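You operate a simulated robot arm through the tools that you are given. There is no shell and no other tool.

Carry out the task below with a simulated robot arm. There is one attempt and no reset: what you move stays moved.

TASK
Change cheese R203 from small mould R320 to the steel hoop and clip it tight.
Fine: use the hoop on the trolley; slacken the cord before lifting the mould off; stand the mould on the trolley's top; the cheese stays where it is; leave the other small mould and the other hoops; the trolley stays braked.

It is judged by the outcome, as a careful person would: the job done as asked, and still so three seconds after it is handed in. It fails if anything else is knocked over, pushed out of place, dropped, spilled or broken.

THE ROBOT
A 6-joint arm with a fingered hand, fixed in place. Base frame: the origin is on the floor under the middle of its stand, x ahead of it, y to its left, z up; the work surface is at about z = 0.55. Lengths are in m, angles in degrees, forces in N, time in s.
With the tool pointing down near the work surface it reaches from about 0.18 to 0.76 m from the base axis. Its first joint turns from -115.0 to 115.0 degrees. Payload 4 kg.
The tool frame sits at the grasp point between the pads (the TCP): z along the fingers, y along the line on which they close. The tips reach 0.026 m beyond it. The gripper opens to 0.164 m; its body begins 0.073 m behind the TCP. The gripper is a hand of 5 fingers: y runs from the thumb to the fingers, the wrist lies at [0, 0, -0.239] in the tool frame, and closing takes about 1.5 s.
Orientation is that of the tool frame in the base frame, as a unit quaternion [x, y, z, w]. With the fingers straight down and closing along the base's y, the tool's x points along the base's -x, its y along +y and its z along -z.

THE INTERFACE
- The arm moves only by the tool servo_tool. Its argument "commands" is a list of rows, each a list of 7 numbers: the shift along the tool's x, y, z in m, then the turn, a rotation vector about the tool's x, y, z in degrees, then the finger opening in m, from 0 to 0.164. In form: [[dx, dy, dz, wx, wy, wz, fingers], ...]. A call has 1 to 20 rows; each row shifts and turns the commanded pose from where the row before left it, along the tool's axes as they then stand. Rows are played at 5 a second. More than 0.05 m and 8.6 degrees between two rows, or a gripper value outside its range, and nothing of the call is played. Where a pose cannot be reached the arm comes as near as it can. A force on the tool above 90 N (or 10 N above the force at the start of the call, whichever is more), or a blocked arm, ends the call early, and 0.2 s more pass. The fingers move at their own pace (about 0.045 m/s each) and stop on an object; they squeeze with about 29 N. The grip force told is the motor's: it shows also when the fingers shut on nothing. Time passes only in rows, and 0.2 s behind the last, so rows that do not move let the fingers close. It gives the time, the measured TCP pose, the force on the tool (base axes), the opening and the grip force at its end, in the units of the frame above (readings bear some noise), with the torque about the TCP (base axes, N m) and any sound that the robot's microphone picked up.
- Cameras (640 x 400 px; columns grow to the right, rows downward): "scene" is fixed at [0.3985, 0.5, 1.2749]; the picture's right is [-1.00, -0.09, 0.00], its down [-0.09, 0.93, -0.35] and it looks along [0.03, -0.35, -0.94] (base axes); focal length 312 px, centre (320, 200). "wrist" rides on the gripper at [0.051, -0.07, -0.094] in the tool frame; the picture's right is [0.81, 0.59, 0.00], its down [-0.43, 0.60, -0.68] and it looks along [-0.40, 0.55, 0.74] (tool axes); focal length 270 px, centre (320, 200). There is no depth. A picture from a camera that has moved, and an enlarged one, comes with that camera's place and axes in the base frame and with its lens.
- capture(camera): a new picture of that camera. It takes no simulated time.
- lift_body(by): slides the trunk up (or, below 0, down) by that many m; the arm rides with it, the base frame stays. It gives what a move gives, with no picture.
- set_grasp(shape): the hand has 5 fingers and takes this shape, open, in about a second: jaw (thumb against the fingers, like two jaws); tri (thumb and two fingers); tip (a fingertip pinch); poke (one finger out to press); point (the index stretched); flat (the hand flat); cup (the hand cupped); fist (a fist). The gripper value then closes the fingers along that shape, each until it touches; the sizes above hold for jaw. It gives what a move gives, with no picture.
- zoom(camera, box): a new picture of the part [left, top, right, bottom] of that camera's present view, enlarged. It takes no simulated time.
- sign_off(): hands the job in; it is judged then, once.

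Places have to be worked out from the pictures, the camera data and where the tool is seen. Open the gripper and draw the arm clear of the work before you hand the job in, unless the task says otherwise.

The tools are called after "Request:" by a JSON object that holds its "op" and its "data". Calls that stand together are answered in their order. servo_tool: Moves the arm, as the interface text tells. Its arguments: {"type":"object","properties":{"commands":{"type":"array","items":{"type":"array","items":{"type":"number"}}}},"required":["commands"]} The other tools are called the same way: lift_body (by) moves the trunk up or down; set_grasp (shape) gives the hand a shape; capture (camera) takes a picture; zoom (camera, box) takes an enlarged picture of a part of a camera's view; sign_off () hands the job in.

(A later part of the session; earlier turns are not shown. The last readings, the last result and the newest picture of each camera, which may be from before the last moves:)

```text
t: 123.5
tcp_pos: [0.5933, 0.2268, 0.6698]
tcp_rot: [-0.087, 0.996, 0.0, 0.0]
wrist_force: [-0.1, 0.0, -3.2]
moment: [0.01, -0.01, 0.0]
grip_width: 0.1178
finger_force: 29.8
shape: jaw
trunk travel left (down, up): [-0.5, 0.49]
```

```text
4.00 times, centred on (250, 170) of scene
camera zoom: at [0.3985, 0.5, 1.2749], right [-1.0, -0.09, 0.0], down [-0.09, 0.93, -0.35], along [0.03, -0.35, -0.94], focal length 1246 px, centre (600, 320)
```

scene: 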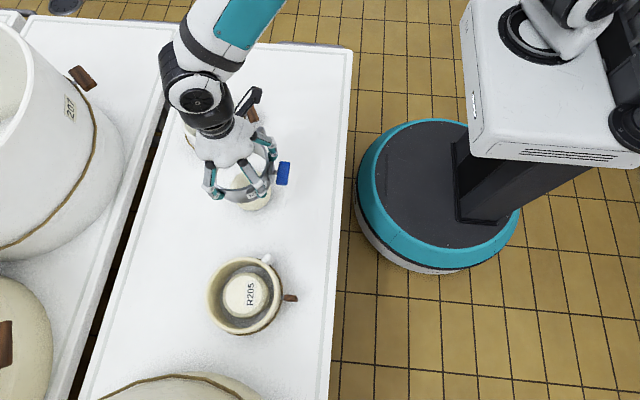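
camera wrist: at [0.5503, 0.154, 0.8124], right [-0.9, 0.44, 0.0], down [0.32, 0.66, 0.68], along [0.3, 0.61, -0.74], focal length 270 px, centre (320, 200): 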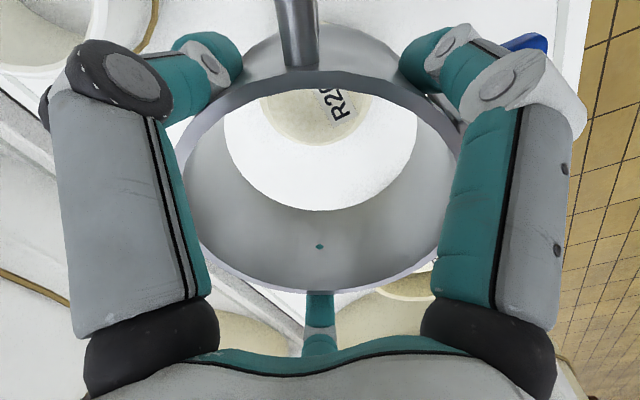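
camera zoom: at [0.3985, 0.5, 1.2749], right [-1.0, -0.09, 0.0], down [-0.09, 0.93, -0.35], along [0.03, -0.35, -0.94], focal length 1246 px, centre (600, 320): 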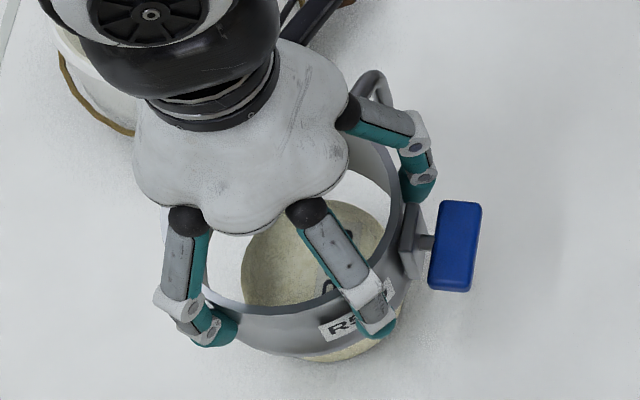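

Cheese and hoop are now concentric within about a millimetre. I'll lower the hoop over the cheese in small steps, watching the force.

Request:
{"op": "servo_tool", "data": {"commands": [[0, 0, 0.008, 0, 0, 0, 0.07], [0, 0, 0.008, 0, 0, 0, 0.07], [0, 0, 0.008, 0, 0, 0, 0.07], [0, 0, 0.008, 0, 0, 0, 0.07], [0, 0, 0, 0, 0, 0, 0.07]]}}

Request:
{"op": "capture", "data": {"camera": "wrist"}}

Request:
{"op": "zoom", "data": {"camera": "scene", "box": [190, 120, 310, 220]}}

```text
t: 124.7
tcp_pos: [0.5942, 0.2275, 0.6377]
tcp_rot: [-0.086, 0.996, -0.001, 0.0]
wrist_force: [1.2, 0.6, -3.2]
moment: [-0.03, 0.0, -0.02]
grip_width: 0.1178
finger_force: 28.8
shape: jaw
trunk travel left (down, up): [-0.5, 0.49]
```

```text
taken
camera wrist: at [0.5549, 0.1508, 0.7313], right [-0.9, 0.44, 0.0], down [0.32, 0.66, 0.68], along [0.3, 0.61, -0.74], focal length 270 px, centre (320, 200)
```

wrist: 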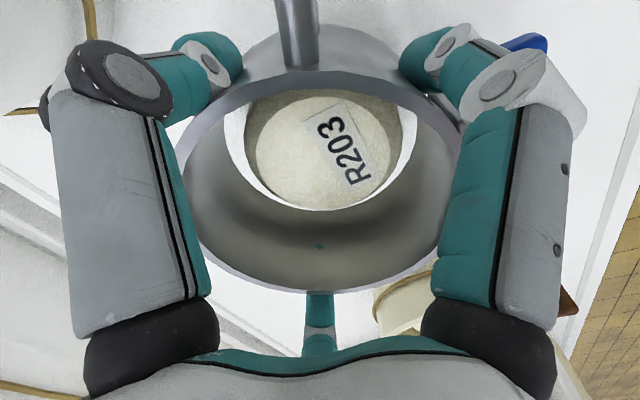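

```text
4.00 times, centred on (250, 170) of scene
camera zoom: at [0.3985, 0.5, 1.2749], right [-1.0, -0.09, 0.0], down [-0.09, 0.93, -0.35], along [0.03, -0.35, -0.94], focal length 1246 px, centre (600, 320)
```

zoom: 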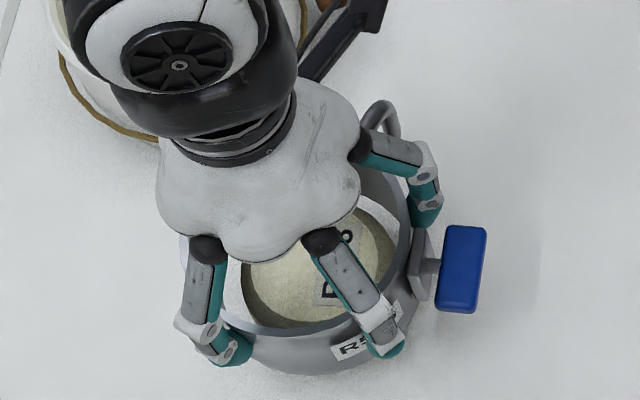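

The hoop is sliding around the cheese with no contact. I'll continue down to just above the table.

Request:
{"op": "servo_tool", "data": {"commands": [[0, 0, 0.008, 0, 0, 0, 0.07], [0, 0, 0.008, 0, 0, 0, 0.07], [0, 0, 0.008, 0, 0, 0, 0.07], [0, 0, 0.006, 0, 0, 0, 0.07], [0, 0, 0, 0, 0, 0, 0.07]]}}

Request:
{"op": "servo_tool", "data": {"commands": [[0, 0, 0.002, 0, 0, 0, 0.07], [0, 0, 0.0015, 0, 0, 0, 0.07], [0, 0, 0, 0, 0, 0, 0.07]]}}

Request:
{"op": "capture", "data": {"camera": "wrist"}}

```text
t: 125.8
tcp_pos: [0.5932, 0.2265, 0.6077]
tcp_rot: [-0.086, 0.996, -0.001, -0.001]
wrist_force: [-0.4, -0.2, -3.4]
moment: [0.02, -0.04, 0.01]
grip_width: 0.1174
finger_force: 29.3
shape: jaw
trunk travel left (down, up): [-0.5, 0.49]
```

```text
t: 126.7
tcp_pos: [0.5943, 0.2279, 0.6045]
tcp_rot: [-0.087, 0.996, 0.0, 0.0]
wrist_force: [-0.6, 0.2, -3.4]
moment: [0.03, -0.07, 0.0]
grip_width: 0.1178
finger_force: 28.5
shape: jaw
trunk travel left (down, up): [-0.5, 0.49]
```

```text
taken
camera wrist: at [0.5549, 0.151, 0.6982], right [-0.9, 0.44, 0.0], down [0.32, 0.66, 0.68], along [0.3, 0.61, -0.74], focal length 270 px, centre (320, 200)
```

wrist: 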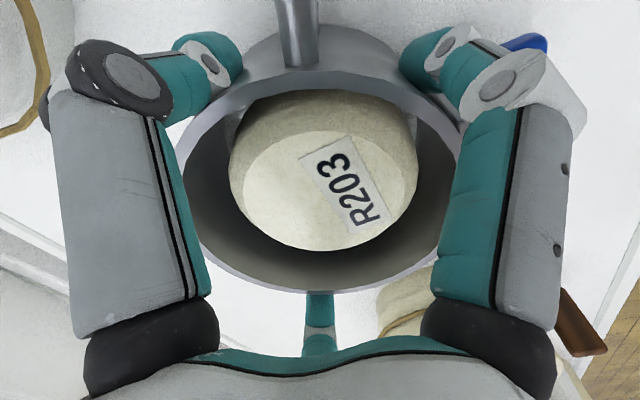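

Two millimetres remain. I'll lower until the table takes the weight.

Request:
{"op": "servo_tool", "data": {"commands": [[0, 0, 0.0015, 0, 0, 0, 0.07], [0, 0, 0.001, 0, 0, 0, 0.07], [0, 0, 0, 0, 0, 0, 0.07]]}}

```text
t: 127.5
tcp_pos: [0.5943, 0.2274, 0.6038]
tcp_rot: [-0.086, 0.996, 0.0, 0.0]
wrist_force: [-0.1, 0.8, -0.6]
moment: [0.0, 0.06, 0.02]
grip_width: 0.1182
finger_force: 28.9
shape: jaw
trunk travel left (down, up): [-0.5, 0.49]
```

The table has taken the weight. I'll release the hoop and rise straight up.

Request:
{"op": "servo_tool", "data": {"commands": [[0, 0, 0, 0, 0, 0, 0.13], [0, 0, 0, 0, 0, 0, 0.164], [0, 0, 0, 0, 0, 0, 0.164], [0, 0, 0, 0, 0, 0, 0.164], [0, 0, 0, 0, 0, 0, 0.164], [0, 0, -0.01, 0, 0, 0, 0.164], [0, 0, -0.02, 0, 0, 0, 0.164], [0, 0, -0.03, 0, 0, 0, 0.164], [0, 0, -0.04, 0, 0, 0, 0.164], [0, 0, -0.03, 0, 0, 0, 0.164], [0, 0, 0, 0, 0, 0, 0.164]]}}

Request:
{"op": "capture", "data": {"camera": "wrist"}}

Request:
{"op": "capture", "data": {"camera": "scene"}}

Request:
{"op": "zoom", "data": {"camera": "scene", "box": [190, 130, 310, 220]}}

```text
t: 129.8
tcp_pos: [0.5929, 0.2266, 0.7322]
tcp_rot: [-0.086, 0.996, -0.002, 0.0]
wrist_force: [0.2, -0.6, -1.0]
moment: [-0.04, 0.02, -0.01]
grip_width: 0.1639
finger_force: 0.1
shape: jaw
trunk travel left (down, up): [-0.5, 0.49]
```

```text
taken
camera wrist: at [0.5545, 0.1504, 0.8264], right [-0.9, 0.44, 0.0], down [0.32, 0.66, 0.68], along [0.3, 0.61, -0.74], focal length 270 px, centre (320, 200)
```

wrist: 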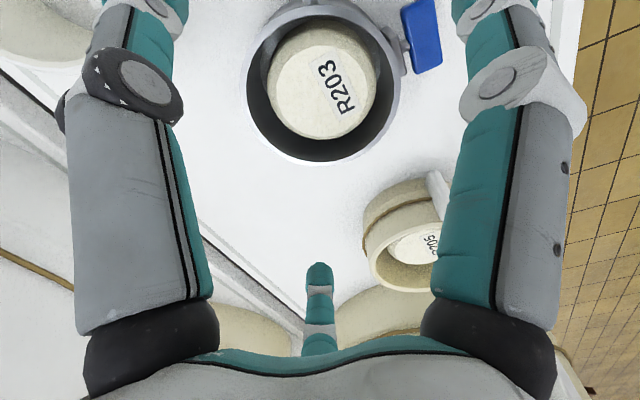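

```text
taken
```

scene: 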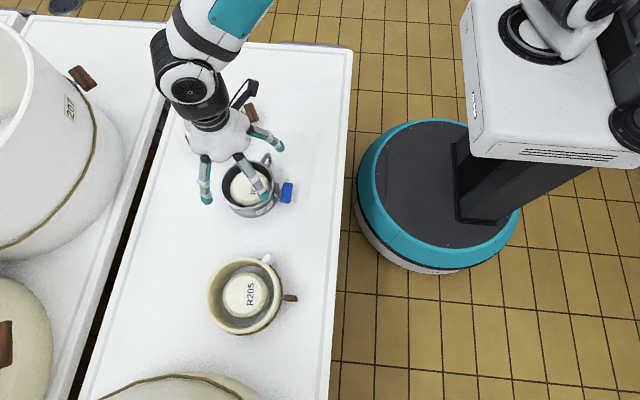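

```text
4.44 times, centred on (250, 175) of scene
camera zoom: at [0.3985, 0.5, 1.2749], right [-1.0, -0.09, 0.0], down [-0.09, 0.93, -0.35], along [0.03, -0.35, -0.94], focal length 1385 px, centre (631, 311)
```

zoom: 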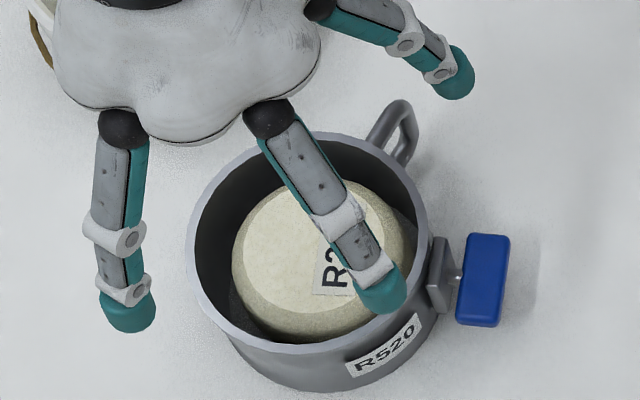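

The hoop sits neatly around cheese R203. The clip wing is level at about (0.505, 0.236). Turning it needs a pinch with the hand leaned over, so I'll first move to clear air, lower the trunk for more wrist freedom, and test the lean there.

Request:
{"op": "servo_tool", "data": {"commands": [[0.02, -0.01, -0.04, 0, 0, 4, 0.164], [0.03, -0.01, -0.04, 0, 0, 6, 0.164], [0.03, -0.01, 0, 0, 0, 0, 0.164], [0.03, -0.02, 0, 0, 0, 0, 0.164], [0, 0, 0, 0, 0, 0, 0.164]]}}

Request:
{"op": "lift_body", "data": {"by": -0.1}}

Request:
{"op": "servo_tool", "data": {"commands": [[0, 0, -0.04, 0, 0, 0, 0.164], [0, 0, -0.04, 0, 0, 0, 0.164], [0, 0, 0, 0, 0, 0, 0.164]]}}

Request:
{"op": "lift_body", "data": {"by": -0.08}}

```text
refused: row 2 steps farther than a row can; nothing moved
```

```text
t: 131.2
tcp_pos: [0.5935, 0.2282, 0.6329]
tcp_rot: [-0.086, 0.996, 0.001, 0.0]
wrist_force: [-0.4, -0.4, 0.6]
moment: [0.0, 0.02, 0.02]
grip_width: 0.1638
finger_force: 0.1
shape: jaw
trunk travel left (down, up): [-0.4, 0.59]
```

```text
t: 132.0
tcp_pos: [0.594, 0.2264, 0.7123]
tcp_rot: [-0.086, 0.996, 0.0, -0.001]
wrist_force: [0.0, -0.1, 0.0]
moment: [0.01, 0.0, 0.0]
grip_width: 0.1639
finger_force: 0.1
shape: jaw
trunk travel left (down, up): [-0.4, 0.59]
```

```text
t: 133.2
tcp_pos: [0.5938, 0.2275, 0.632]
tcp_rot: [-0.087, 0.996, 0.0, 0.0]
wrist_force: [0.7, 1.7, -0.3]
moment: [0.02, -0.02, -0.01]
grip_width: 0.1642
finger_force: 0.0
shape: jaw
trunk travel left (down, up): [-0.32, 0.67]
```

The first move was refused for too big a step, so the trunk moves brought the open hand down around the hoop, luckily without contact. I'll raise straight up now, one call at a time.

Request:
{"op": "servo_tool", "data": {"commands": [[0, 0, -0.03, 0, 0, 0, 0.164], [0, 0, -0.04, 0, 0, 0, 0.164], [0, 0, -0.04, 0, 0, 0, 0.164], [0, 0, -0.03, 0, 0, 0, 0.164], [0, 0, 0, 0, 0, 0, 0.164]]}}

Request:
{"op": "zoom", "data": {"camera": "scene", "box": [190, 130, 310, 220]}}

```text
t: 134.3
tcp_pos: [0.5932, 0.2279, 0.7728]
tcp_rot: [-0.086, 0.996, 0.0, 0.0]
wrist_force: [0.0, -1.2, -0.9]
moment: [0.01, 0.01, -0.01]
grip_width: 0.164
finger_force: 0.1
shape: jaw
trunk travel left (down, up): [-0.32, 0.67]
```

```text
4.44 times, centred on (250, 175) of scene
camera zoom: at [0.3985, 0.5, 1.2749], right [-1.0, -0.09, 0.0], down [-0.09, 0.93, -0.35], along [0.03, -0.35, -0.94], focal length 1385 px, centre (631, 311)
```

zoom: 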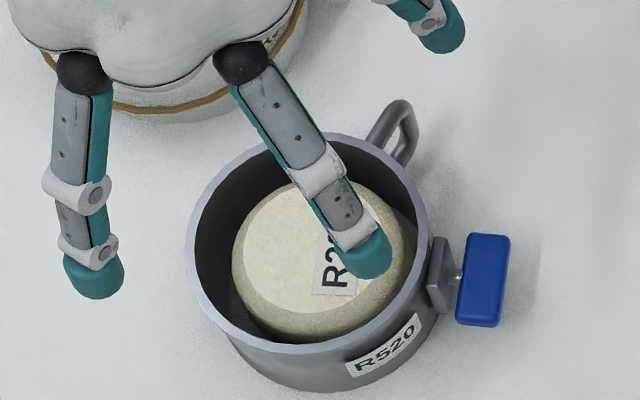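

The hoop is untouched. Now I'll move the hand to clear air at about (0.47, 0.17, 0.77) and yaw back to 0.

Request:
{"op": "servo_tool", "data": {"commands": [[0.0328, -0.009, 0, 0, 0, 0, 0.164], [0.0328, -0.009, 0, 0, 0, 0, 0.164], [0.0328, -0.009, 0, 0, 0, 0, 0.164], [0.0328, -0.009, 0, 0, 0, 0, 0.164], [0, 0, 0, 0, 0, 5, 0.164], [0, 0, 0, 0, 0, 5, 0.164], [0, 0, 0, 0, 0, 0, 0.164]]}}

Request:
{"op": "set_grasp", "data": {"shape": "tip"}}

Request:
{"op": "zoom", "data": {"camera": "wrist", "box": [160, 60, 400, 260]}}

```text
t: 135.9
tcp_pos: [0.4703, 0.1686, 0.7729]
tcp_rot: [0.001, 1.0, 0.0, -0.001]
wrist_force: [0.3, -0.2, -0.5]
moment: [-0.04, 0.01, 0.0]
grip_width: 0.1639
finger_force: 0.2
shape: jaw
trunk travel left (down, up): [-0.32, 0.67]
```

```text
t: 136.8
tcp_pos: [0.4711, 0.1693, 0.7725]
tcp_rot: [0.002, 1.0, 0.0, -0.001]
wrist_force: [-0.2, 0.3, 0.2]
moment: [-0.01, 0.01, 0.0]
grip_width: 0.164
finger_force: 0.1
shape: tip
trunk travel left (down, up): [-0.32, 0.67]
```

```text
2.00 times, centred on (280, 160) of wrist
camera zoom: at [0.4189, 0.0999, 0.8661], right [-0.81, 0.59, 0.0], down [0.43, 0.6, 0.68], along [0.4, 0.55, -0.74], focal length 541 px, centre (400, 280)
```

zoom: 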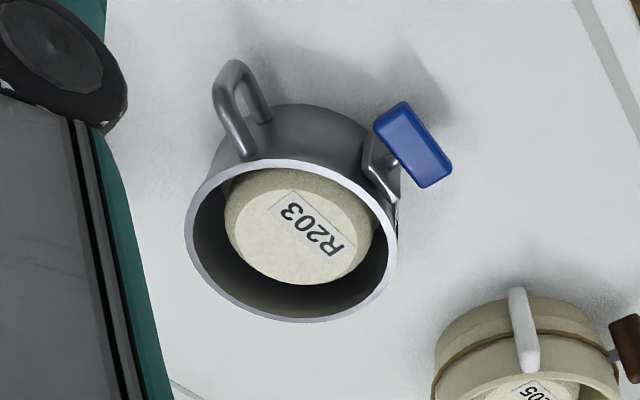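

The wing centre is at about (0.503, 0.229, 0.58), its long axis along y and its pin along x. I'll test, up here in clear air, a 15° outward tilt followed by a 48° lean toward +y.

Request:
{"op": "servo_tool", "data": {"commands": [[0, 0, 0, 0, -7.5, 0, 0.06], [0, 0, 0, 0, -7.5, 0, 0.06], [0, 0, 0, 0, 0, 0, 0.06]]}}

Request:
{"op": "servo_tool", "data": {"commands": [[0, 0, 0, 7.73, 0, -2.07, 0.06], [0, 0, 0, 7.73, 0, -2.07, 0.06], [0, 0, 0, 7.73, 0, -2.07, 0.06], [0, 0, 0, 7.73, 0, -2.07, 0.06], [0, 0, 0, 7.73, 0, -2.07, 0.06], [0, 0, 0, 7.73, 0, -2.07, 0.06], [0, 0, 0, 0, 0, 0, 0.06]]}}

Request:
{"op": "capture", "data": {"camera": "scene"}}

```text
t: 137.7
tcp_pos: [0.4703, 0.1697, 0.7733]
tcp_rot: [0.0, 0.991, 0.001, 0.131]
wrist_force: [-0.2, 1.3, -0.6]
moment: [0.01, -0.01, -0.01]
grip_width: 0.0939
finger_force: 0.0
shape: tip
trunk travel left (down, up): [-0.32, 0.67]
```

```text
t: 139.2
tcp_pos: [0.4754, 0.1546, 0.7554]
tcp_rot: [-0.054, 0.906, -0.401, 0.122]
wrist_force: [0.4, 0.8, -0.8]
moment: [0.03, 0.0, 0.0]
grip_width: 0.0606
finger_force: 0.1
shape: tip
out of reach, approached as far as the arm can: row 6
trunk travel left (down, up): [-0.32, 0.67]
```

```text
taken
```

scene: 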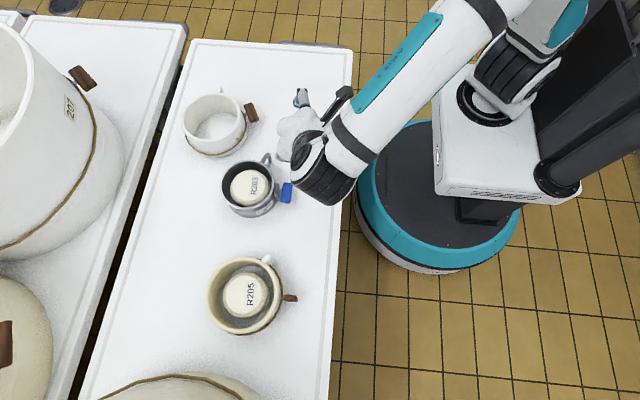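

The lean reached about −45° before the wrist ran out, because with the trunk this low the forearm is too flat. I'll ease back the lean, raise the trunk to around −0.15, and retest at lower hand height.

Request:
{"op": "servo_tool", "data": {"commands": [[0, 0, 0, -7.73, 0, 2.07, 0.06], [0, 0, 0, -7.73, 0, 2.07, 0.06], [0, 0, 0, -7.73, 0, 2.07, 0.06], [0, 0, 0, -7.73, 0, 2.07, 0.06], [0, 0, 0, -7.73, 0, 2.07, 0.06], [0, 0, 0, -7.4, 0, 2.0, 0.06], [0, 0, 0, 0, 0, 0, 0.06]]}}

```text
t: 140.8
tcp_pos: [0.4747, 0.1536, 0.754]
tcp_rot: [0.0, 0.991, -0.002, 0.13]
wrist_force: [0.6, 0.4, -0.1]
moment: [-0.03, -0.02, -0.01]
grip_width: 0.0601
finger_force: 0.0
shape: tip
trunk travel left (down, up): [-0.32, 0.67]
```

Back upright (15° tilt). Now I'll raise the trunk by 0.18.

Request:
{"op": "lift_body", "data": {"by": 0.18}}

Request:
{"op": "servo_tool", "data": {"commands": [[0.0129, 0, 0.0483, 0, 0, 0, 0.06], [0.0129, 0, 0.0483, 0, 0, 0, 0.06], [0.0129, 0, 0.0483, 0, 0, 0, 0.06], [0.0129, 0, 0.0483, 0, 0, 0, 0.06], [0, 0, 0, 0, 0, 0, 0.06]]}}

```text
t: 142.8
tcp_pos: [0.4763, 0.1545, 0.934]
tcp_rot: [0.0, 0.991, -0.003, 0.13]
wrist_force: [0.2, -0.1, 0.3]
moment: [-0.03, -0.02, 0.01]
grip_width: 0.0602
finger_force: 0.1
shape: tip
trunk travel left (down, up): [-0.5, 0.49]
```

```text
t: 144.1
tcp_pos: [0.4744, 0.1534, 0.7327]
tcp_rot: [0.0, 0.991, -0.003, 0.13]
wrist_force: [-0.2, -0.3, -0.5]
moment: [0.01, -0.01, 0.01]
grip_width: 0.0603
finger_force: 0.1
shape: tip
trunk travel left (down, up): [-0.5, 0.49]
```

All reachable. I'll shift to y ≈ 0.22 (still high) and test the lean toward +y here.

Request:
{"op": "servo_tool", "data": {"commands": [[0, 0.033, 0, 0, 0, 0, 0.06], [0, 0.033, 0, 0, 0, 0, 0.06], [0, 0, 0, 7.73, 0, -2.07, 0.06], [0, 0, 0, 7.73, 0, -2.07, 0.06], [0, 0, 0, 7.73, 0, -2.07, 0.06], [0, 0, 0, 7.73, 0, -2.07, 0.06], [0, 0, 0, 7.73, 0, -2.07, 0.06], [0, 0, 0, 7.73, 0, -2.07, 0.06], [0, 0, 0, 0, 0, 0, 0.06]]}}

Request:
{"op": "capture", "data": {"camera": "scene"}}

```text
t: 146.1
tcp_pos: [0.4756, 0.2194, 0.734]
tcp_rot: [-0.053, 0.904, -0.407, 0.118]
wrist_force: [-0.4, -0.6, -0.1]
moment: [0.01, -0.01, 0.0]
grip_width: 0.0602
finger_force: 0.1
shape: tip
trunk travel left (down, up): [-0.5, 0.49]
```

```text
taken
```

scene: 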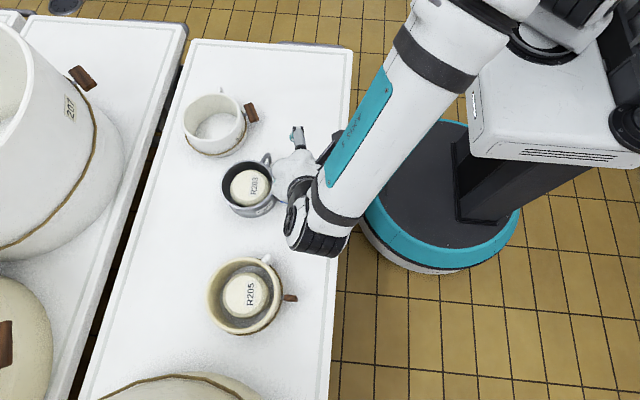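

The −48° lean is fine here with no flag. I'll test a further 12°.

Request:
{"op": "servo_tool", "data": {"commands": [[0, 0, 0, 5.8, 0, -1.55, 0.06], [0, 0, 0, 5.8, 0, -1.55, 0.06], [0, 0, 0, 0, 0, 0, 0.06]]}}

```text
t: 146.8
tcp_pos: [0.4755, 0.2141, 0.7305]
tcp_rot: [-0.067, 0.858, -0.496, 0.115]
wrist_force: [0.0, 0.1, 0.4]
moment: [-0.01, -0.02, 0.01]
grip_width: 0.0604
finger_force: 0.0
shape: tip
out of reach, approached as far as the arm can: row 2
trunk travel left (down, up): [-0.5, 0.49]
```

The lean limit here is about −57°. Before using that close to the table, I'll try the gentler option: pressing the wing's −y end down with one fingertip and very limited force. First I'll unlean and level the hand up here.

Request:
{"op": "servo_tool", "data": {"commands": [[0, 0, 0, -7.73, 0, 2.07, 0.06], [0, 0, 0, -7.73, 0, 2.07, 0.06], [0, 0, 0, -7.73, 0, 2.07, 0.06], [0, 0, 0, -7.73, 0, 2.07, 0.06], [0, 0, 0, -7.73, 0, 2.07, 0.06], [0, 0, 0, -7.73, 0, 2.07, 0.06], [0, 0, 0, -7.73, 0, 2.07, 0.06], [0, 0, 0, -3.9, 0, 1.0, 0.06], [0, 0, 0, 0, 7.5, 0, 0.0], [0, 0, 0, 0, 7.5, 0, 0.0], [0, 0, 0, 0, 0, 0, 0.0]]}}

```text
t: 149.2
tcp_pos: [0.4743, 0.2147, 0.7307]
tcp_rot: [0.0, 1.0, -0.002, 0.0]
wrist_force: [-0.5, 0.5, 0.1]
moment: [-0.01, 0.03, -0.01]
grip_width: 0.0
finger_force: 0.0
shape: tip
trunk travel left (down, up): [-0.5, 0.49]
```

Level again with no flags. I'll yaw to −64° (spare fingers away from the hoop) and come above the wing's −y end.

Request:
{"op": "servo_tool", "data": {"commands": [[0, 0, 0, 0, 0, 8, 0.0], [0, 0, 0, 0, 0, 8, 0.0], [0, 0, 0, 0, 0, 8, 0.0], [0, 0, 0, 0, 0, 8, 0.0], [0, 0, 0, 0, 0, 8, 0.0], [0, 0, 0, 0, 0, 8, 0.0], [0, 0, 0, 0, 0, 8, 0.0], [0, 0, 0, 0, 0, 8, 0.0], [-0.0128, 0.005, 0.035, 0, 0, 0, 0.0], [-0.0128, 0.005, 0.035, 0, 0, 0, 0.0], [0, 0, 0, 0, 0, 0, 0.0], [0, 0, 0, 0, 0, 0, 0.0]]}}

Request:
{"op": "capture", "data": {"camera": "wrist"}}

Request:
{"op": "zoom", "data": {"camera": "scene", "box": [230, 140, 330, 220]}}

```text
t: 151.8
tcp_pos: [0.4938, 0.196, 0.6617]
tcp_rot: [0.53, 0.848, -0.002, 0.002]
wrist_force: [-0.1, 0.5, 0.6]
moment: [0.02, 0.0, -0.01]
grip_width: 0.0001
finger_force: 28.9
shape: tip
trunk travel left (down, up): [-0.5, 0.49]
```

```text
taken
camera wrist: at [0.4077, 0.2121, 0.7554], right [0.17, 0.98, -0.01], down [0.72, -0.12, 0.68], along [0.67, -0.12, -0.73], focal length 270 px, centre (320, 200)
```

wrist: 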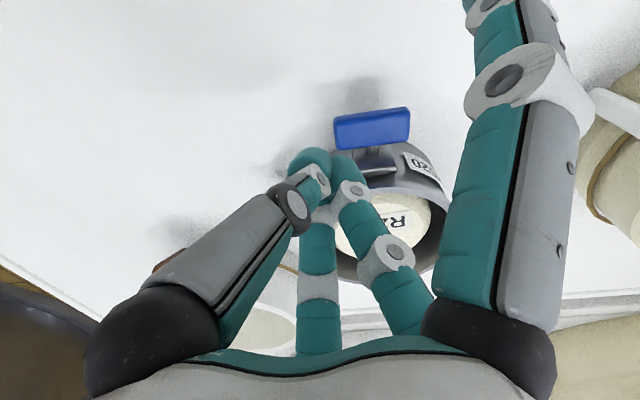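

```text
5.00 times, centred on (280, 180) of scene
camera zoom: at [0.3985, 0.5, 1.2749], right [-1.0, -0.09, 0.0], down [-0.09, 0.93, -0.35], along [0.03, -0.35, -0.94], focal length 1558 px, centre (520, 300)
```

zoom: 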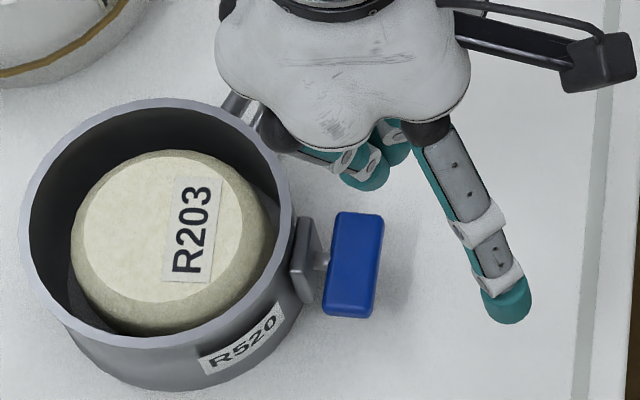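

The wrist camera now looks straight at the wing. I'll zoom to pin down its position relative to the fingertips.

Request:
{"op": "zoom", "data": {"camera": "wrist", "box": [280, 85, 440, 215]}}

Request:
{"op": "zoom", "data": {"camera": "scene", "box": [275, 165, 323, 205]}}

```text
3.08 times, centred on (360, 150) of wrist
camera zoom: at [0.4077, 0.2121, 0.7554], right [0.17, 0.98, -0.01], down [0.72, -0.12, 0.68], along [0.67, -0.12, -0.73], focal length 832 px, centre (197, 354)
```

zoom: 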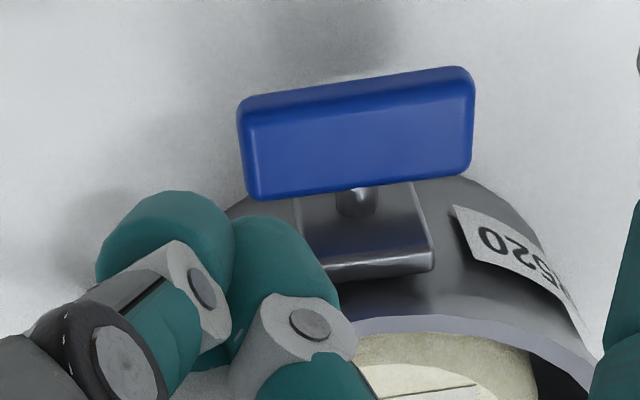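

```text
10.00 times, centred on (299, 185) of scene
camera zoom: at [0.3985, 0.5, 1.2749], right [-1.0, -0.09, 0.0], down [-0.09, 0.93, -0.35], along [0.03, -0.35, -0.94], focal length 3116 px, centre (530, 350)
```

zoom: 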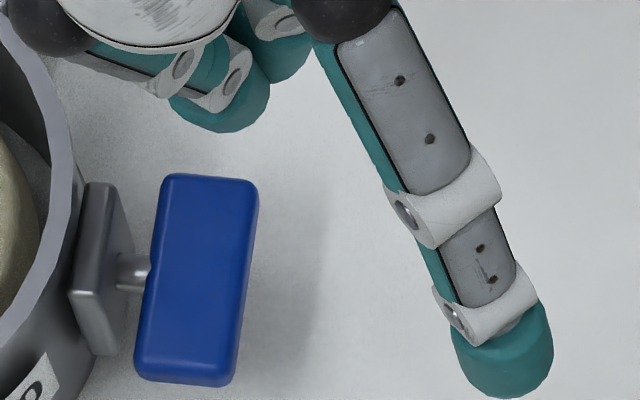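

The wing spans y = 0.206–0.255 with its top at z ≈ 0.586, and my fingertip will land about 4 mm inside its −y end. I'll descend close, then press in 2 mm steps with a force check each time.

Request:
{"op": "servo_tool", "data": {"commands": [[0, 0, 0.02, 0, 0, 0, 0.0], [0, 0, 0.015, 0, 0, 0, 0.0], [0, 0, 0.008, 0, 0, 0, 0.0], [0, 0, 0, 0, 0, 0, 0.0]]}}

Request:
{"op": "servo_tool", "data": {"commands": [[0, 0, 0.002, 0, 0, 0, 0.0], [0, 0, 0.002, 0, 0, 0, 0.0], [0, 0, 0, 0, 0, 0, 0.0]]}}

Request:
{"op": "zoom", "data": {"camera": "wrist", "box": [280, 85, 440, 215]}}

```text
t: 152.8
tcp_pos: [0.4937, 0.1969, 0.619]
tcp_rot: [0.53, 0.848, -0.002, 0.003]
wrist_force: [0.5, 0.2, 1.5]
moment: [0.03, 0.0, 0.04]
grip_width: 0.0001
finger_force: 29.4
shape: tip
trunk travel left (down, up): [-0.5, 0.49]
```

```text
t: 153.7
tcp_pos: [0.4943, 0.1961, 0.6147]
tcp_rot: [0.53, 0.848, -0.002, 0.002]
wrist_force: [-0.3, -0.2, 0.0]
moment: [0.02, 0.0, 0.01]
grip_width: 0.0
finger_force: 28.0
shape: tip
trunk travel left (down, up): [-0.5, 0.49]
```

```text
3.08 times, centred on (360, 150) of wrist
camera zoom: at [0.4084, 0.2118, 0.7082], right [0.17, 0.98, -0.01], down [0.72, -0.12, 0.68], along [0.67, -0.12, -0.73], focal length 832 px, centre (197, 354)
```

zoom: 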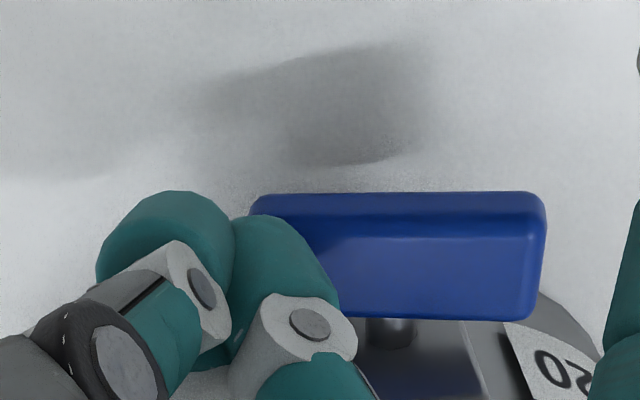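

The fingertip is right over the −y end, not yet touching. Two more 2 mm steps.

Request:
{"op": "servo_tool", "data": {"commands": [[0, 0, 0.002, 0, 0, 0, 0.0], [0, 0, 0.001, 0, 0, 0, 0.0], [0, 0, 0, 0, 0, 0, 0.0]]}}

Request:
{"op": "servo_tool", "data": {"commands": [[0, 0, 0.002, 0, 0, 0, 0.0], [0, 0, 0, 0, 0, 0, 0.0], [0, 0, 0, 0, 0, 0, 0.0]]}}

Request:
{"op": "zoom", "data": {"camera": "wrist", "box": [280, 85, 440, 215]}}

Request:
{"op": "zoom", "data": {"camera": "scene", "box": [230, 140, 330, 220]}}

```text
t: 154.4
tcp_pos: [0.4931, 0.1949, 0.6118]
tcp_rot: [0.53, 0.848, -0.001, 0.002]
wrist_force: [0.9, -0.6, -0.3]
moment: [-0.04, -0.01, -0.01]
grip_width: 0.0003
finger_force: 29.6
shape: tip
trunk travel left (down, up): [-0.5, 0.49]
```

```text
t: 155.2
tcp_pos: [0.4944, 0.1958, 0.6092]
tcp_rot: [0.53, 0.848, -0.002, 0.001]
wrist_force: [-0.7, 1.2, 0.0]
moment: [-0.01, 0.05, -0.05]
grip_width: 0.0001
finger_force: 28.8
shape: tip
trunk travel left (down, up): [-0.5, 0.49]
```

```text
3.08 times, centred on (360, 150) of wrist
camera zoom: at [0.4089, 0.2117, 0.7033], right [0.17, 0.98, -0.01], down [0.72, -0.12, 0.68], along [0.67, -0.12, -0.73], focal length 832 px, centre (197, 354)
```

zoom: 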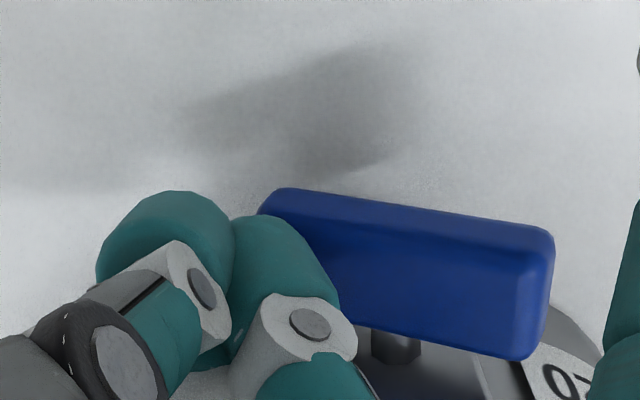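

```text
5.00 times, centred on (280, 180) of scene
camera zoom: at [0.3985, 0.5, 1.2749], right [-1.0, -0.09, 0.0], down [-0.09, 0.93, -0.35], along [0.03, -0.35, -0.94], focal length 1558 px, centre (520, 300)
```

zoom: 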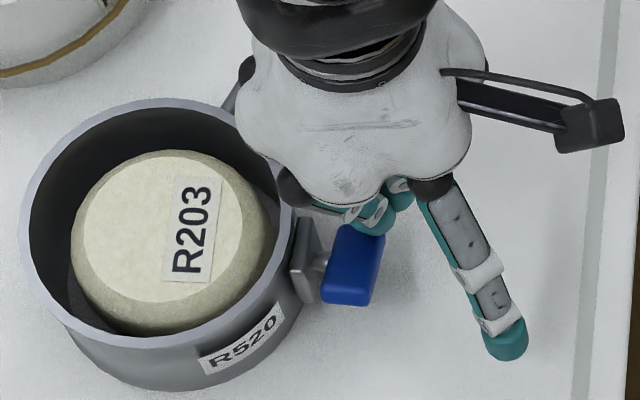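

The wing turns freely this way: the −y end went down and the +y end up with under 1 N, while the hoop stayed still. I'll keep following its arc down with the fingertip.

Request:
{"op": "servo_tool", "data": {"commands": [[-0.0022, -0.001, 0.0045, 0, 0, 0, 0.0], [-0.0022, -0.001, 0.0045, 0, 0, 0, 0.0], [0, 0, 0, 0, 0, 0, 0.0]]}}

Request:
{"op": "servo_tool", "data": {"commands": [[0, 0, 0.004, 0, 0, 0, 0.0], [0.001, 0.0005, 0.004, 0, 0, 0, 0.0], [0, 0, 0, 0, 0, 0, 0.0]]}}

Request:
{"op": "zoom", "data": {"camera": "wrist", "box": [280, 85, 440, 215]}}

Request:
{"op": "zoom", "data": {"camera": "scene", "box": [230, 140, 330, 220]}}

```text
t: 156.1
tcp_pos: [0.4951, 0.1909, 0.6014]
tcp_rot: [0.53, 0.848, -0.002, 0.001]
wrist_force: [0.0, -1.1, 0.4]
moment: [-0.03, 0.0, -0.04]
grip_width: 0.0
finger_force: 29.2
shape: tip
trunk travel left (down, up): [-0.5, 0.49]
```

```text
t: 156.8
tcp_pos: [0.4947, 0.1914, 0.5923]
tcp_rot: [0.531, 0.848, -0.002, 0.001]
wrist_force: [0.3, -0.1, 1.3]
moment: [0.02, 0.02, 0.0]
grip_width: 0.0
finger_force: 29.0
shape: tip
trunk travel left (down, up): [-0.5, 0.49]
```

```text
3.08 times, centred on (360, 150) of wrist
camera zoom: at [0.4088, 0.2077, 0.6864], right [0.17, 0.98, -0.01], down [0.72, -0.12, 0.68], along [0.67, -0.12, -0.73], focal length 832 px, centre (197, 354)
```

zoom: 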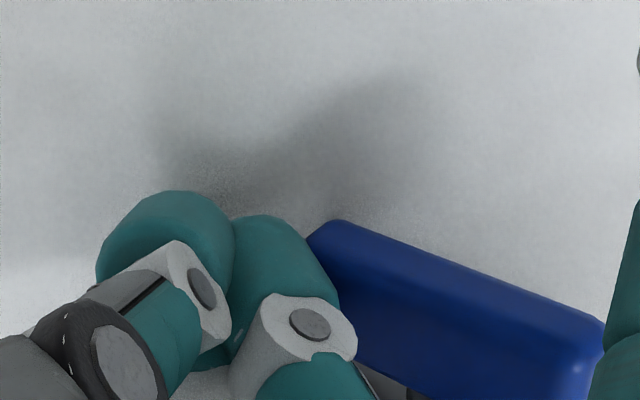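

```text
5.00 times, centred on (280, 180) of scene
camera zoom: at [0.3985, 0.5, 1.2749], right [-1.0, -0.09, 0.0], down [-0.09, 0.93, -0.35], along [0.03, -0.35, -0.94], focal length 1558 px, centre (520, 300)
```

zoom: 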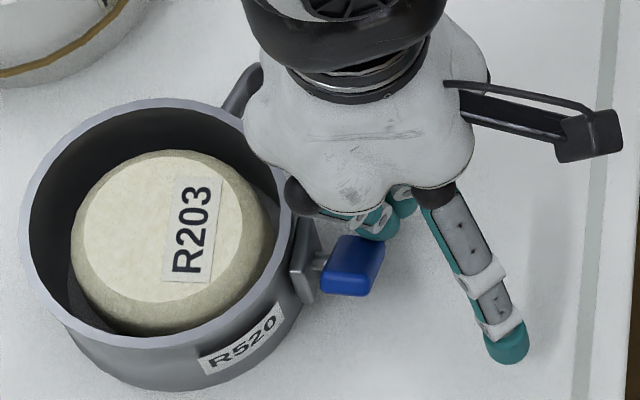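

The fingertip seems to have reached the wing's end. I'll raise the hand to get a clear look at the wing's present angle.

Request:
{"op": "servo_tool", "data": {"commands": [[-0.002, -0.001, -0.01, 0, 0, 0, 0.0], [0, 0, -0.02, 0, 0, 0, 0.0], [0, -0.01, -0.03, 0, 0, 0, 0.0], [0, -0.02, -0.03, 0, 0, 0, 0.0], [0, 0, 0, 0, 0, 0, 0.0]]}}

Request:
{"op": "zoom", "data": {"camera": "wrist", "box": [280, 50, 480, 200]}}

Request:
{"op": "zoom", "data": {"camera": "scene", "box": [275, 165, 323, 205]}}

```text
t: 158.1
tcp_pos: [0.4668, 0.1764, 0.684]
tcp_rot: [0.529, 0.848, -0.003, 0.002]
wrist_force: [0.1, 0.2, -0.2]
moment: [-0.01, -0.01, -0.02]
grip_width: 0.0002
finger_force: 28.9
shape: tip
trunk travel left (down, up): [-0.5, 0.49]
```

```text
2.67 times, centred on (380, 125) of wrist
camera zoom: at [0.3817, 0.1919, 0.777], right [0.17, 0.98, -0.01], down [0.72, -0.12, 0.68], along [0.67, -0.12, -0.74], focal length 721 px, centre (160, 400)
```

zoom: 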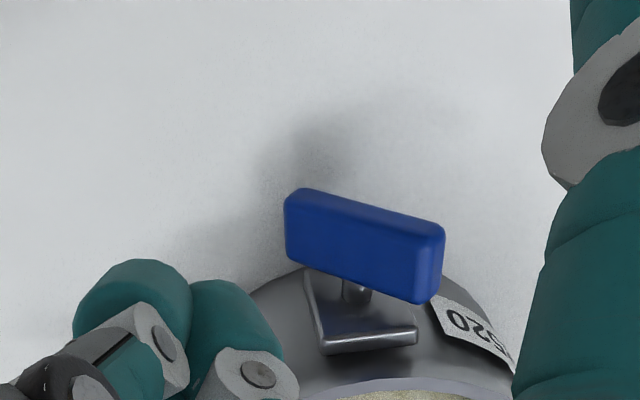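

```text
10.00 times, centred on (299, 185) of scene
camera zoom: at [0.3985, 0.5, 1.2749], right [-1.0, -0.09, 0.0], down [-0.09, 0.93, -0.35], along [0.03, -0.35, -0.94], focal length 3116 px, centre (530, 350)
```

zoom: 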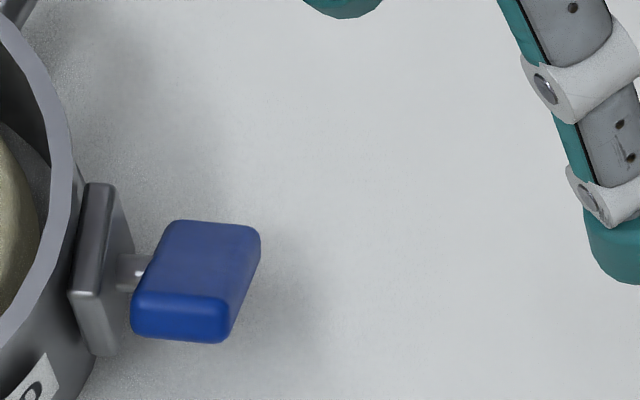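

The wing is at about 44° now, and the hoop hasn't moved. I'll come back onto its upper face near the low end, then follow the arc toward +y to bring it upright.

Request:
{"op": "servo_tool", "data": {"commands": [[0, 0.0153, 0.0345, 0, 0, 0, 0.0], [0, 0.0153, 0.0345, 0, 0, 0, 0.0], [0, 0, 0.008, 0, 0, 0, 0.0], [0, 0, 0.006, 0, 0, 0, 0.0], [0, 0, 0, 0, 0, 0, 0.0]]}}

Request:
{"op": "zoom", "data": {"camera": "wrist", "box": [280, 85, 440, 215]}}

```text
t: 159.2
tcp_pos: [0.4956, 0.1902, 0.5999]
tcp_rot: [0.53, 0.848, -0.002, 0.002]
wrist_force: [-0.7, -0.4, -1.0]
moment: [0.02, -0.02, 0.01]
grip_width: 0.0
finger_force: 29.0
shape: tip
trunk travel left (down, up): [-0.5, 0.49]
```

```text
3.08 times, centred on (360, 150) of wrist
camera zoom: at [0.4093, 0.2059, 0.6928], right [0.17, 0.98, -0.01], down [0.72, -0.12, 0.68], along [0.67, -0.12, -0.73], focal length 832 px, centre (197, 354)
```

zoom: 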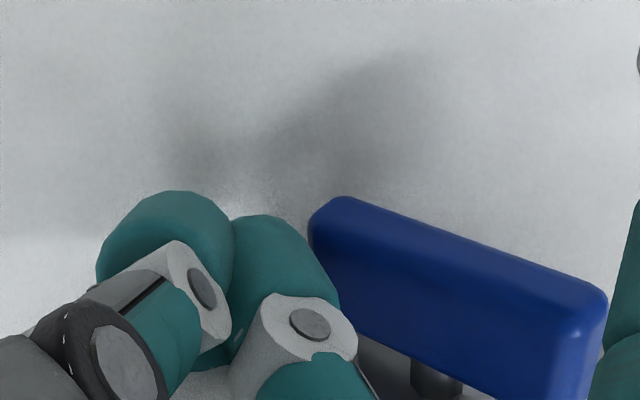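

The fingertip is beside the low end. I'll push diagonally (+y and down), perpendicular to the wing's face, in small moves.

Request:
{"op": "servo_tool", "data": {"commands": [[0.0019, 0.0009, 0.0022, 0, 0, 0, 0.0], [0.0019, 0.0009, 0.0021, 0, 0, 0, 0.0], [0.0024, 0.0012, 0.0015, 0, 0, 0, 0.0], [0.0023, 0.0011, 0.0015, 0, 0, 0, 0.0], [0, 0, 0, 0, 0, 0, 0.0]]}}

Request:
{"op": "zoom", "data": {"camera": "wrist", "box": [280, 85, 440, 215]}}

Request:
{"op": "zoom", "data": {"camera": "scene", "box": [230, 140, 330, 220]}}

```text
t: 160.4
tcp_pos: [0.495, 0.1991, 0.5924]
tcp_rot: [0.53, 0.848, -0.004, 0.002]
wrist_force: [0.3, 0.5, -0.1]
moment: [-0.07, 0.0, 0.0]
grip_width: 0.0
finger_force: 28.6
shape: tip
trunk travel left (down, up): [-0.5, 0.49]
```

```text
3.08 times, centred on (360, 150) of wrist
camera zoom: at [0.4094, 0.2151, 0.6858], right [0.17, 0.98, -0.01], down [0.72, -0.12, 0.68], along [0.67, -0.12, -0.73], focal length 832 px, centre (197, 354)
```

zoom: 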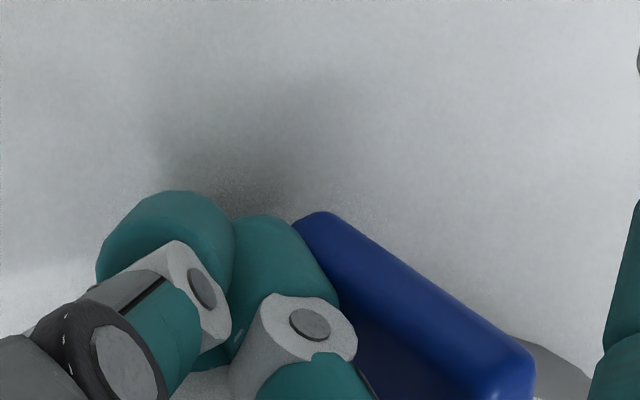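

```text
5.00 times, centred on (280, 180) of scene
camera zoom: at [0.3985, 0.5, 1.2749], right [-1.0, -0.09, 0.0], down [-0.09, 0.93, -0.35], along [0.03, -0.35, -0.94], focal length 1558 px, centre (520, 300)
```

zoom: 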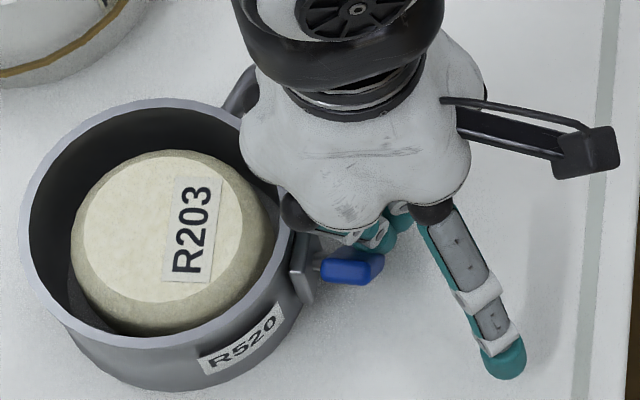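

It's at about 60° now with no load, and the hoop and cheese are unmoved. I'll continue pushing, mostly +y now.

Request:
{"op": "servo_tool", "data": {"commands": [[0.0022, 0.0011, 0.0015, 0, 0, 0, 0.0], [0.0022, 0.0011, 0.0015, 0, 0, 0, 0.0], [0.0018, 0.0009, 0.001, 0, 0, 0, 0.0], [0, 0, 0, 0, 0, 0, 0.0]]}}

Request:
{"op": "zoom", "data": {"camera": "wrist", "box": [280, 85, 440, 215]}}

Request:
{"op": "zoom", "data": {"camera": "scene", "box": [230, 140, 330, 220]}}

```text
t: 161.4
tcp_pos: [0.4942, 0.206, 0.588]
tcp_rot: [0.53, 0.848, -0.003, 0.002]
wrist_force: [-0.2, -0.5, 0.0]
moment: [-0.03, 0.01, 0.04]
grip_width: 0.0001
finger_force: 29.1
shape: tip
trunk travel left (down, up): [-0.5, 0.49]
```

```text
3.08 times, centred on (360, 150) of wrist
camera zoom: at [0.4091, 0.2222, 0.6821], right [0.17, 0.98, -0.01], down [0.72, -0.12, 0.68], along [0.67, -0.12, -0.73], focal length 832 px, centre (197, 354)
```

zoom: 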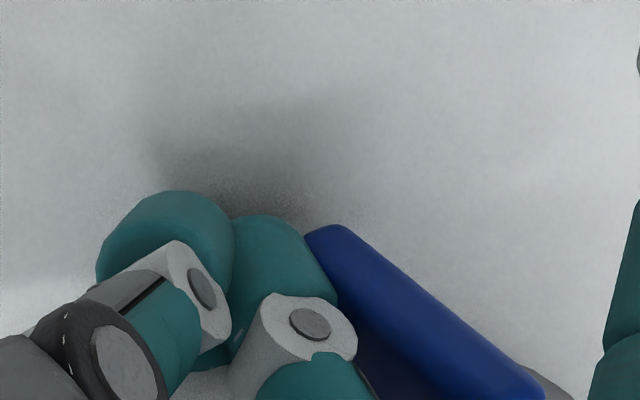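

```text
5.00 times, centred on (280, 180) of scene
camera zoom: at [0.3985, 0.5, 1.2749], right [-1.0, -0.09, 0.0], down [-0.09, 0.93, -0.35], along [0.03, -0.35, -0.94], focal length 1558 px, centre (520, 300)
```

zoom: 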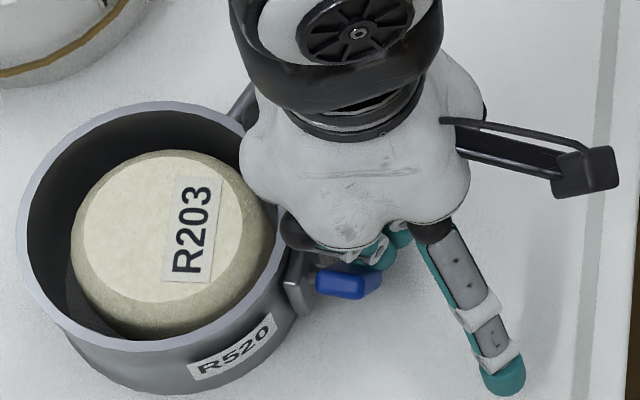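

The wing is at about 60°, and now the sideways push is starting to shift the hoop slightly, so I'll stop pushing. I'll back off and up, then look.

Request:
{"op": "servo_tool", "data": {"commands": [[-0.004, -0.002, -0.002, 0, 0, 0, 0.0], [-0.002, -0.002, -0.02, 0, 0, 0, 0.0], [0, -0.01, -0.03, 0, 0, 0, 0.0], [0, -0.02, -0.04, 0, 0, 0, 0.0], [0, 0, 0, 0, 0, 0, 0.0]]}}

Request:
{"op": "zoom", "data": {"camera": "wrist", "box": [280, 50, 480, 200]}}

Request:
{"op": "zoom", "data": {"camera": "scene", "box": [275, 165, 323, 205]}}

Request:
{"op": "zoom", "data": {"camera": "scene", "box": [190, 130, 310, 220]}}

```text
t: 162.7
tcp_pos: [0.467, 0.1844, 0.6806]
tcp_rot: [0.53, 0.848, -0.003, 0.001]
wrist_force: [-0.5, 0.2, -0.2]
moment: [0.04, 0.0, 0.02]
grip_width: 0.0001
finger_force: 29.1
shape: tip
trunk travel left (down, up): [-0.5, 0.49]
```

```text
2.67 times, centred on (380, 125) of wrist
camera zoom: at [0.3803, 0.2015, 0.7732], right [0.17, 0.98, -0.01], down [0.72, -0.12, 0.68], along [0.67, -0.12, -0.73], focal length 721 px, centre (160, 400)
```

zoom: 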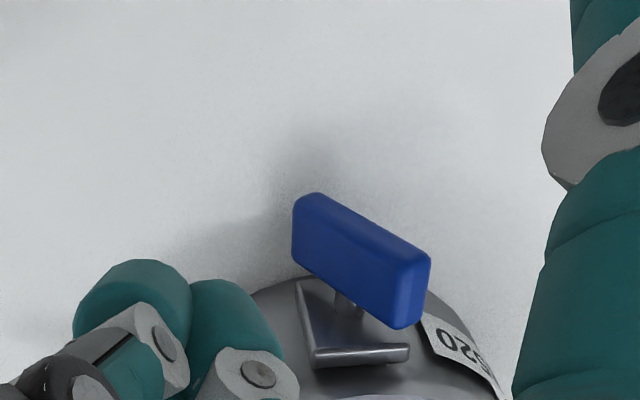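

```text
10.00 times, centred on (299, 185) of scene
camera zoom: at [0.3985, 0.5, 1.2749], right [-1.0, -0.09, 0.0], down [-0.09, 0.93, -0.35], along [0.03, -0.35, -0.94], focal length 3116 px, centre (530, 350)
```

zoom: 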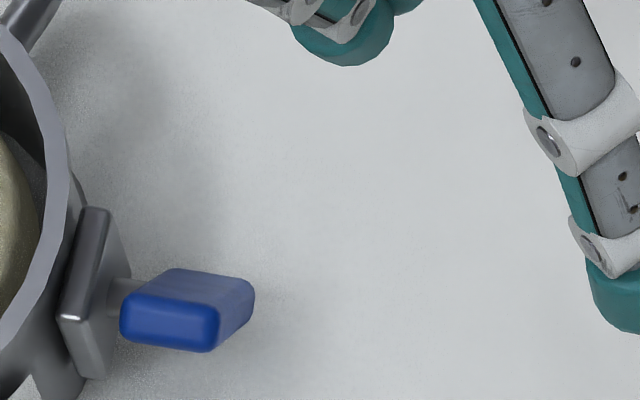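

```text
4.44 times, centred on (250, 175) of scene
camera zoom: at [0.3985, 0.5, 1.2749], right [-1.0, -0.09, 0.0], down [-0.09, 0.93, -0.35], along [0.03, -0.35, -0.94], focal length 1385 px, centre (631, 311)
```

zoom: 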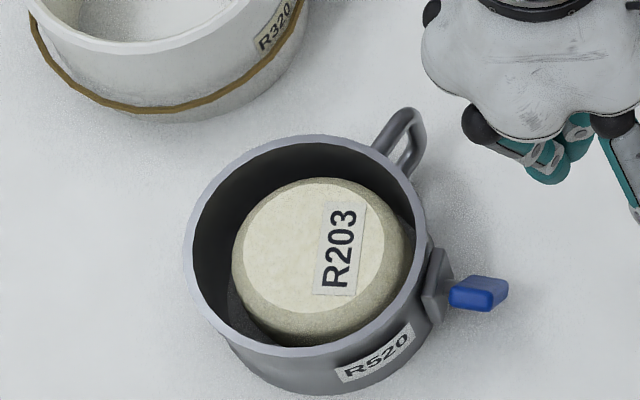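

The wing is at about 58°, its pin now at about (0.502, 0.237, 0.583), and the hoop has only yawed about 5°. To finish without side load I'll squeeze the wing upright between thumb and fingers. First I'll raise, yaw back to 0 and tilt 16°.

Request:
{"op": "servo_tool", "data": {"commands": [[0, 0, -0.04, 0, 0, 0, 0.05], [0, 0, 0, 0, 0, -8, 0.05], [0, 0, 0, 0, 0, -8, 0.05], [0, 0, 0, 0, 0, -8, 0.05], [0, 0, 0, 0, 0, -8, 0.05], [0, 0, 0, 0, 0, -8, 0.05], [0, 0, 0, 0, 0, -8, 0.05], [0, 0, 0, 0, 0, -8, 0.05], [0, 0, 0, 0, 0, -8, 0.05], [0, 0, 0, 0, -8, 0, 0.05], [0, 0, 0, 0, -8, 0, 0.05], [0, 0, 0, 0, 0, 0, 0.05]]}}

```text
t: 165.2
tcp_pos: [0.4681, 0.1866, 0.7203]
tcp_rot: [-0.001, 0.99, -0.003, 0.14]
wrist_force: [-0.3, -0.4, -0.3]
moment: [0.05, 0.02, -0.03]
grip_width: 0.0498
finger_force: 0.1
shape: tip
trunk travel left (down, up): [-0.5, 0.49]
```

Tilt is 16° with no flags. I'll move over the wing and down to z ≈ 0.66 for an alignment check.

Request:
{"op": "servo_tool", "data": {"commands": [[-0.0013, 0.0252, 0.0316, 0, 0, 0, 0.05], [-0.0013, 0.0252, 0.0316, 0, 0, 0, 0.05], [0, 0, 0, 0, 0, 0, 0.05], [0, 0, 0, 0, 0, 0, 0.05]]}}

Request:
{"op": "capture", "data": {"camera": "wrist"}}

Request:
{"op": "zoom", "data": {"camera": "scene", "box": [230, 140, 330, 220]}}

```text
t: 166.2
tcp_pos: [0.4872, 0.2361, 0.6598]
tcp_rot: [-0.001, 0.99, -0.004, 0.139]
wrist_force: [-0.6, 0.9, -0.1]
moment: [0.0, 0.0, -0.01]
grip_width: 0.0497
finger_force: 0.1
shape: tip
trunk travel left (down, up): [-0.5, 0.49]
```

```text
taken
camera wrist: at [0.4115, 0.1689, 0.7367], right [-0.78, 0.59, -0.23], down [0.23, 0.6, 0.77], along [0.59, 0.54, -0.6], focal length 270 px, centre (320, 200)
```

wrist: 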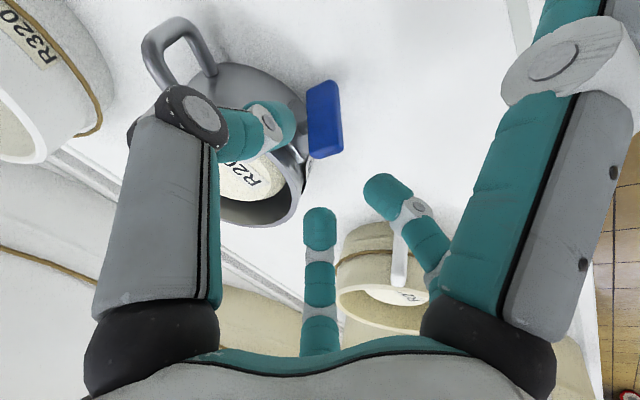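

```text
5.00 times, centred on (280, 180) of scene
camera zoom: at [0.3985, 0.5, 1.2749], right [-1.0, -0.09, 0.0], down [-0.09, 0.93, -0.35], along [0.03, -0.35, -0.94], focal length 1558 px, centre (520, 300)
```

zoom: 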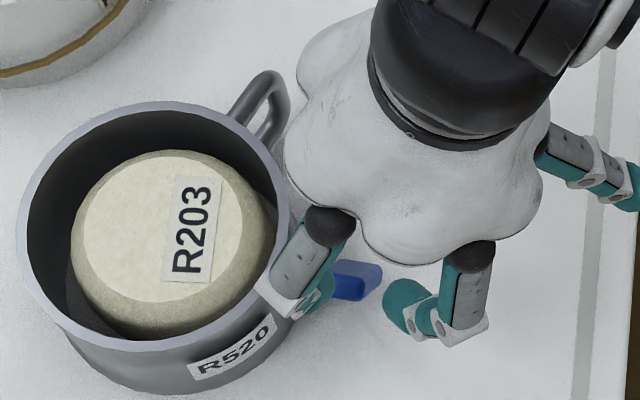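

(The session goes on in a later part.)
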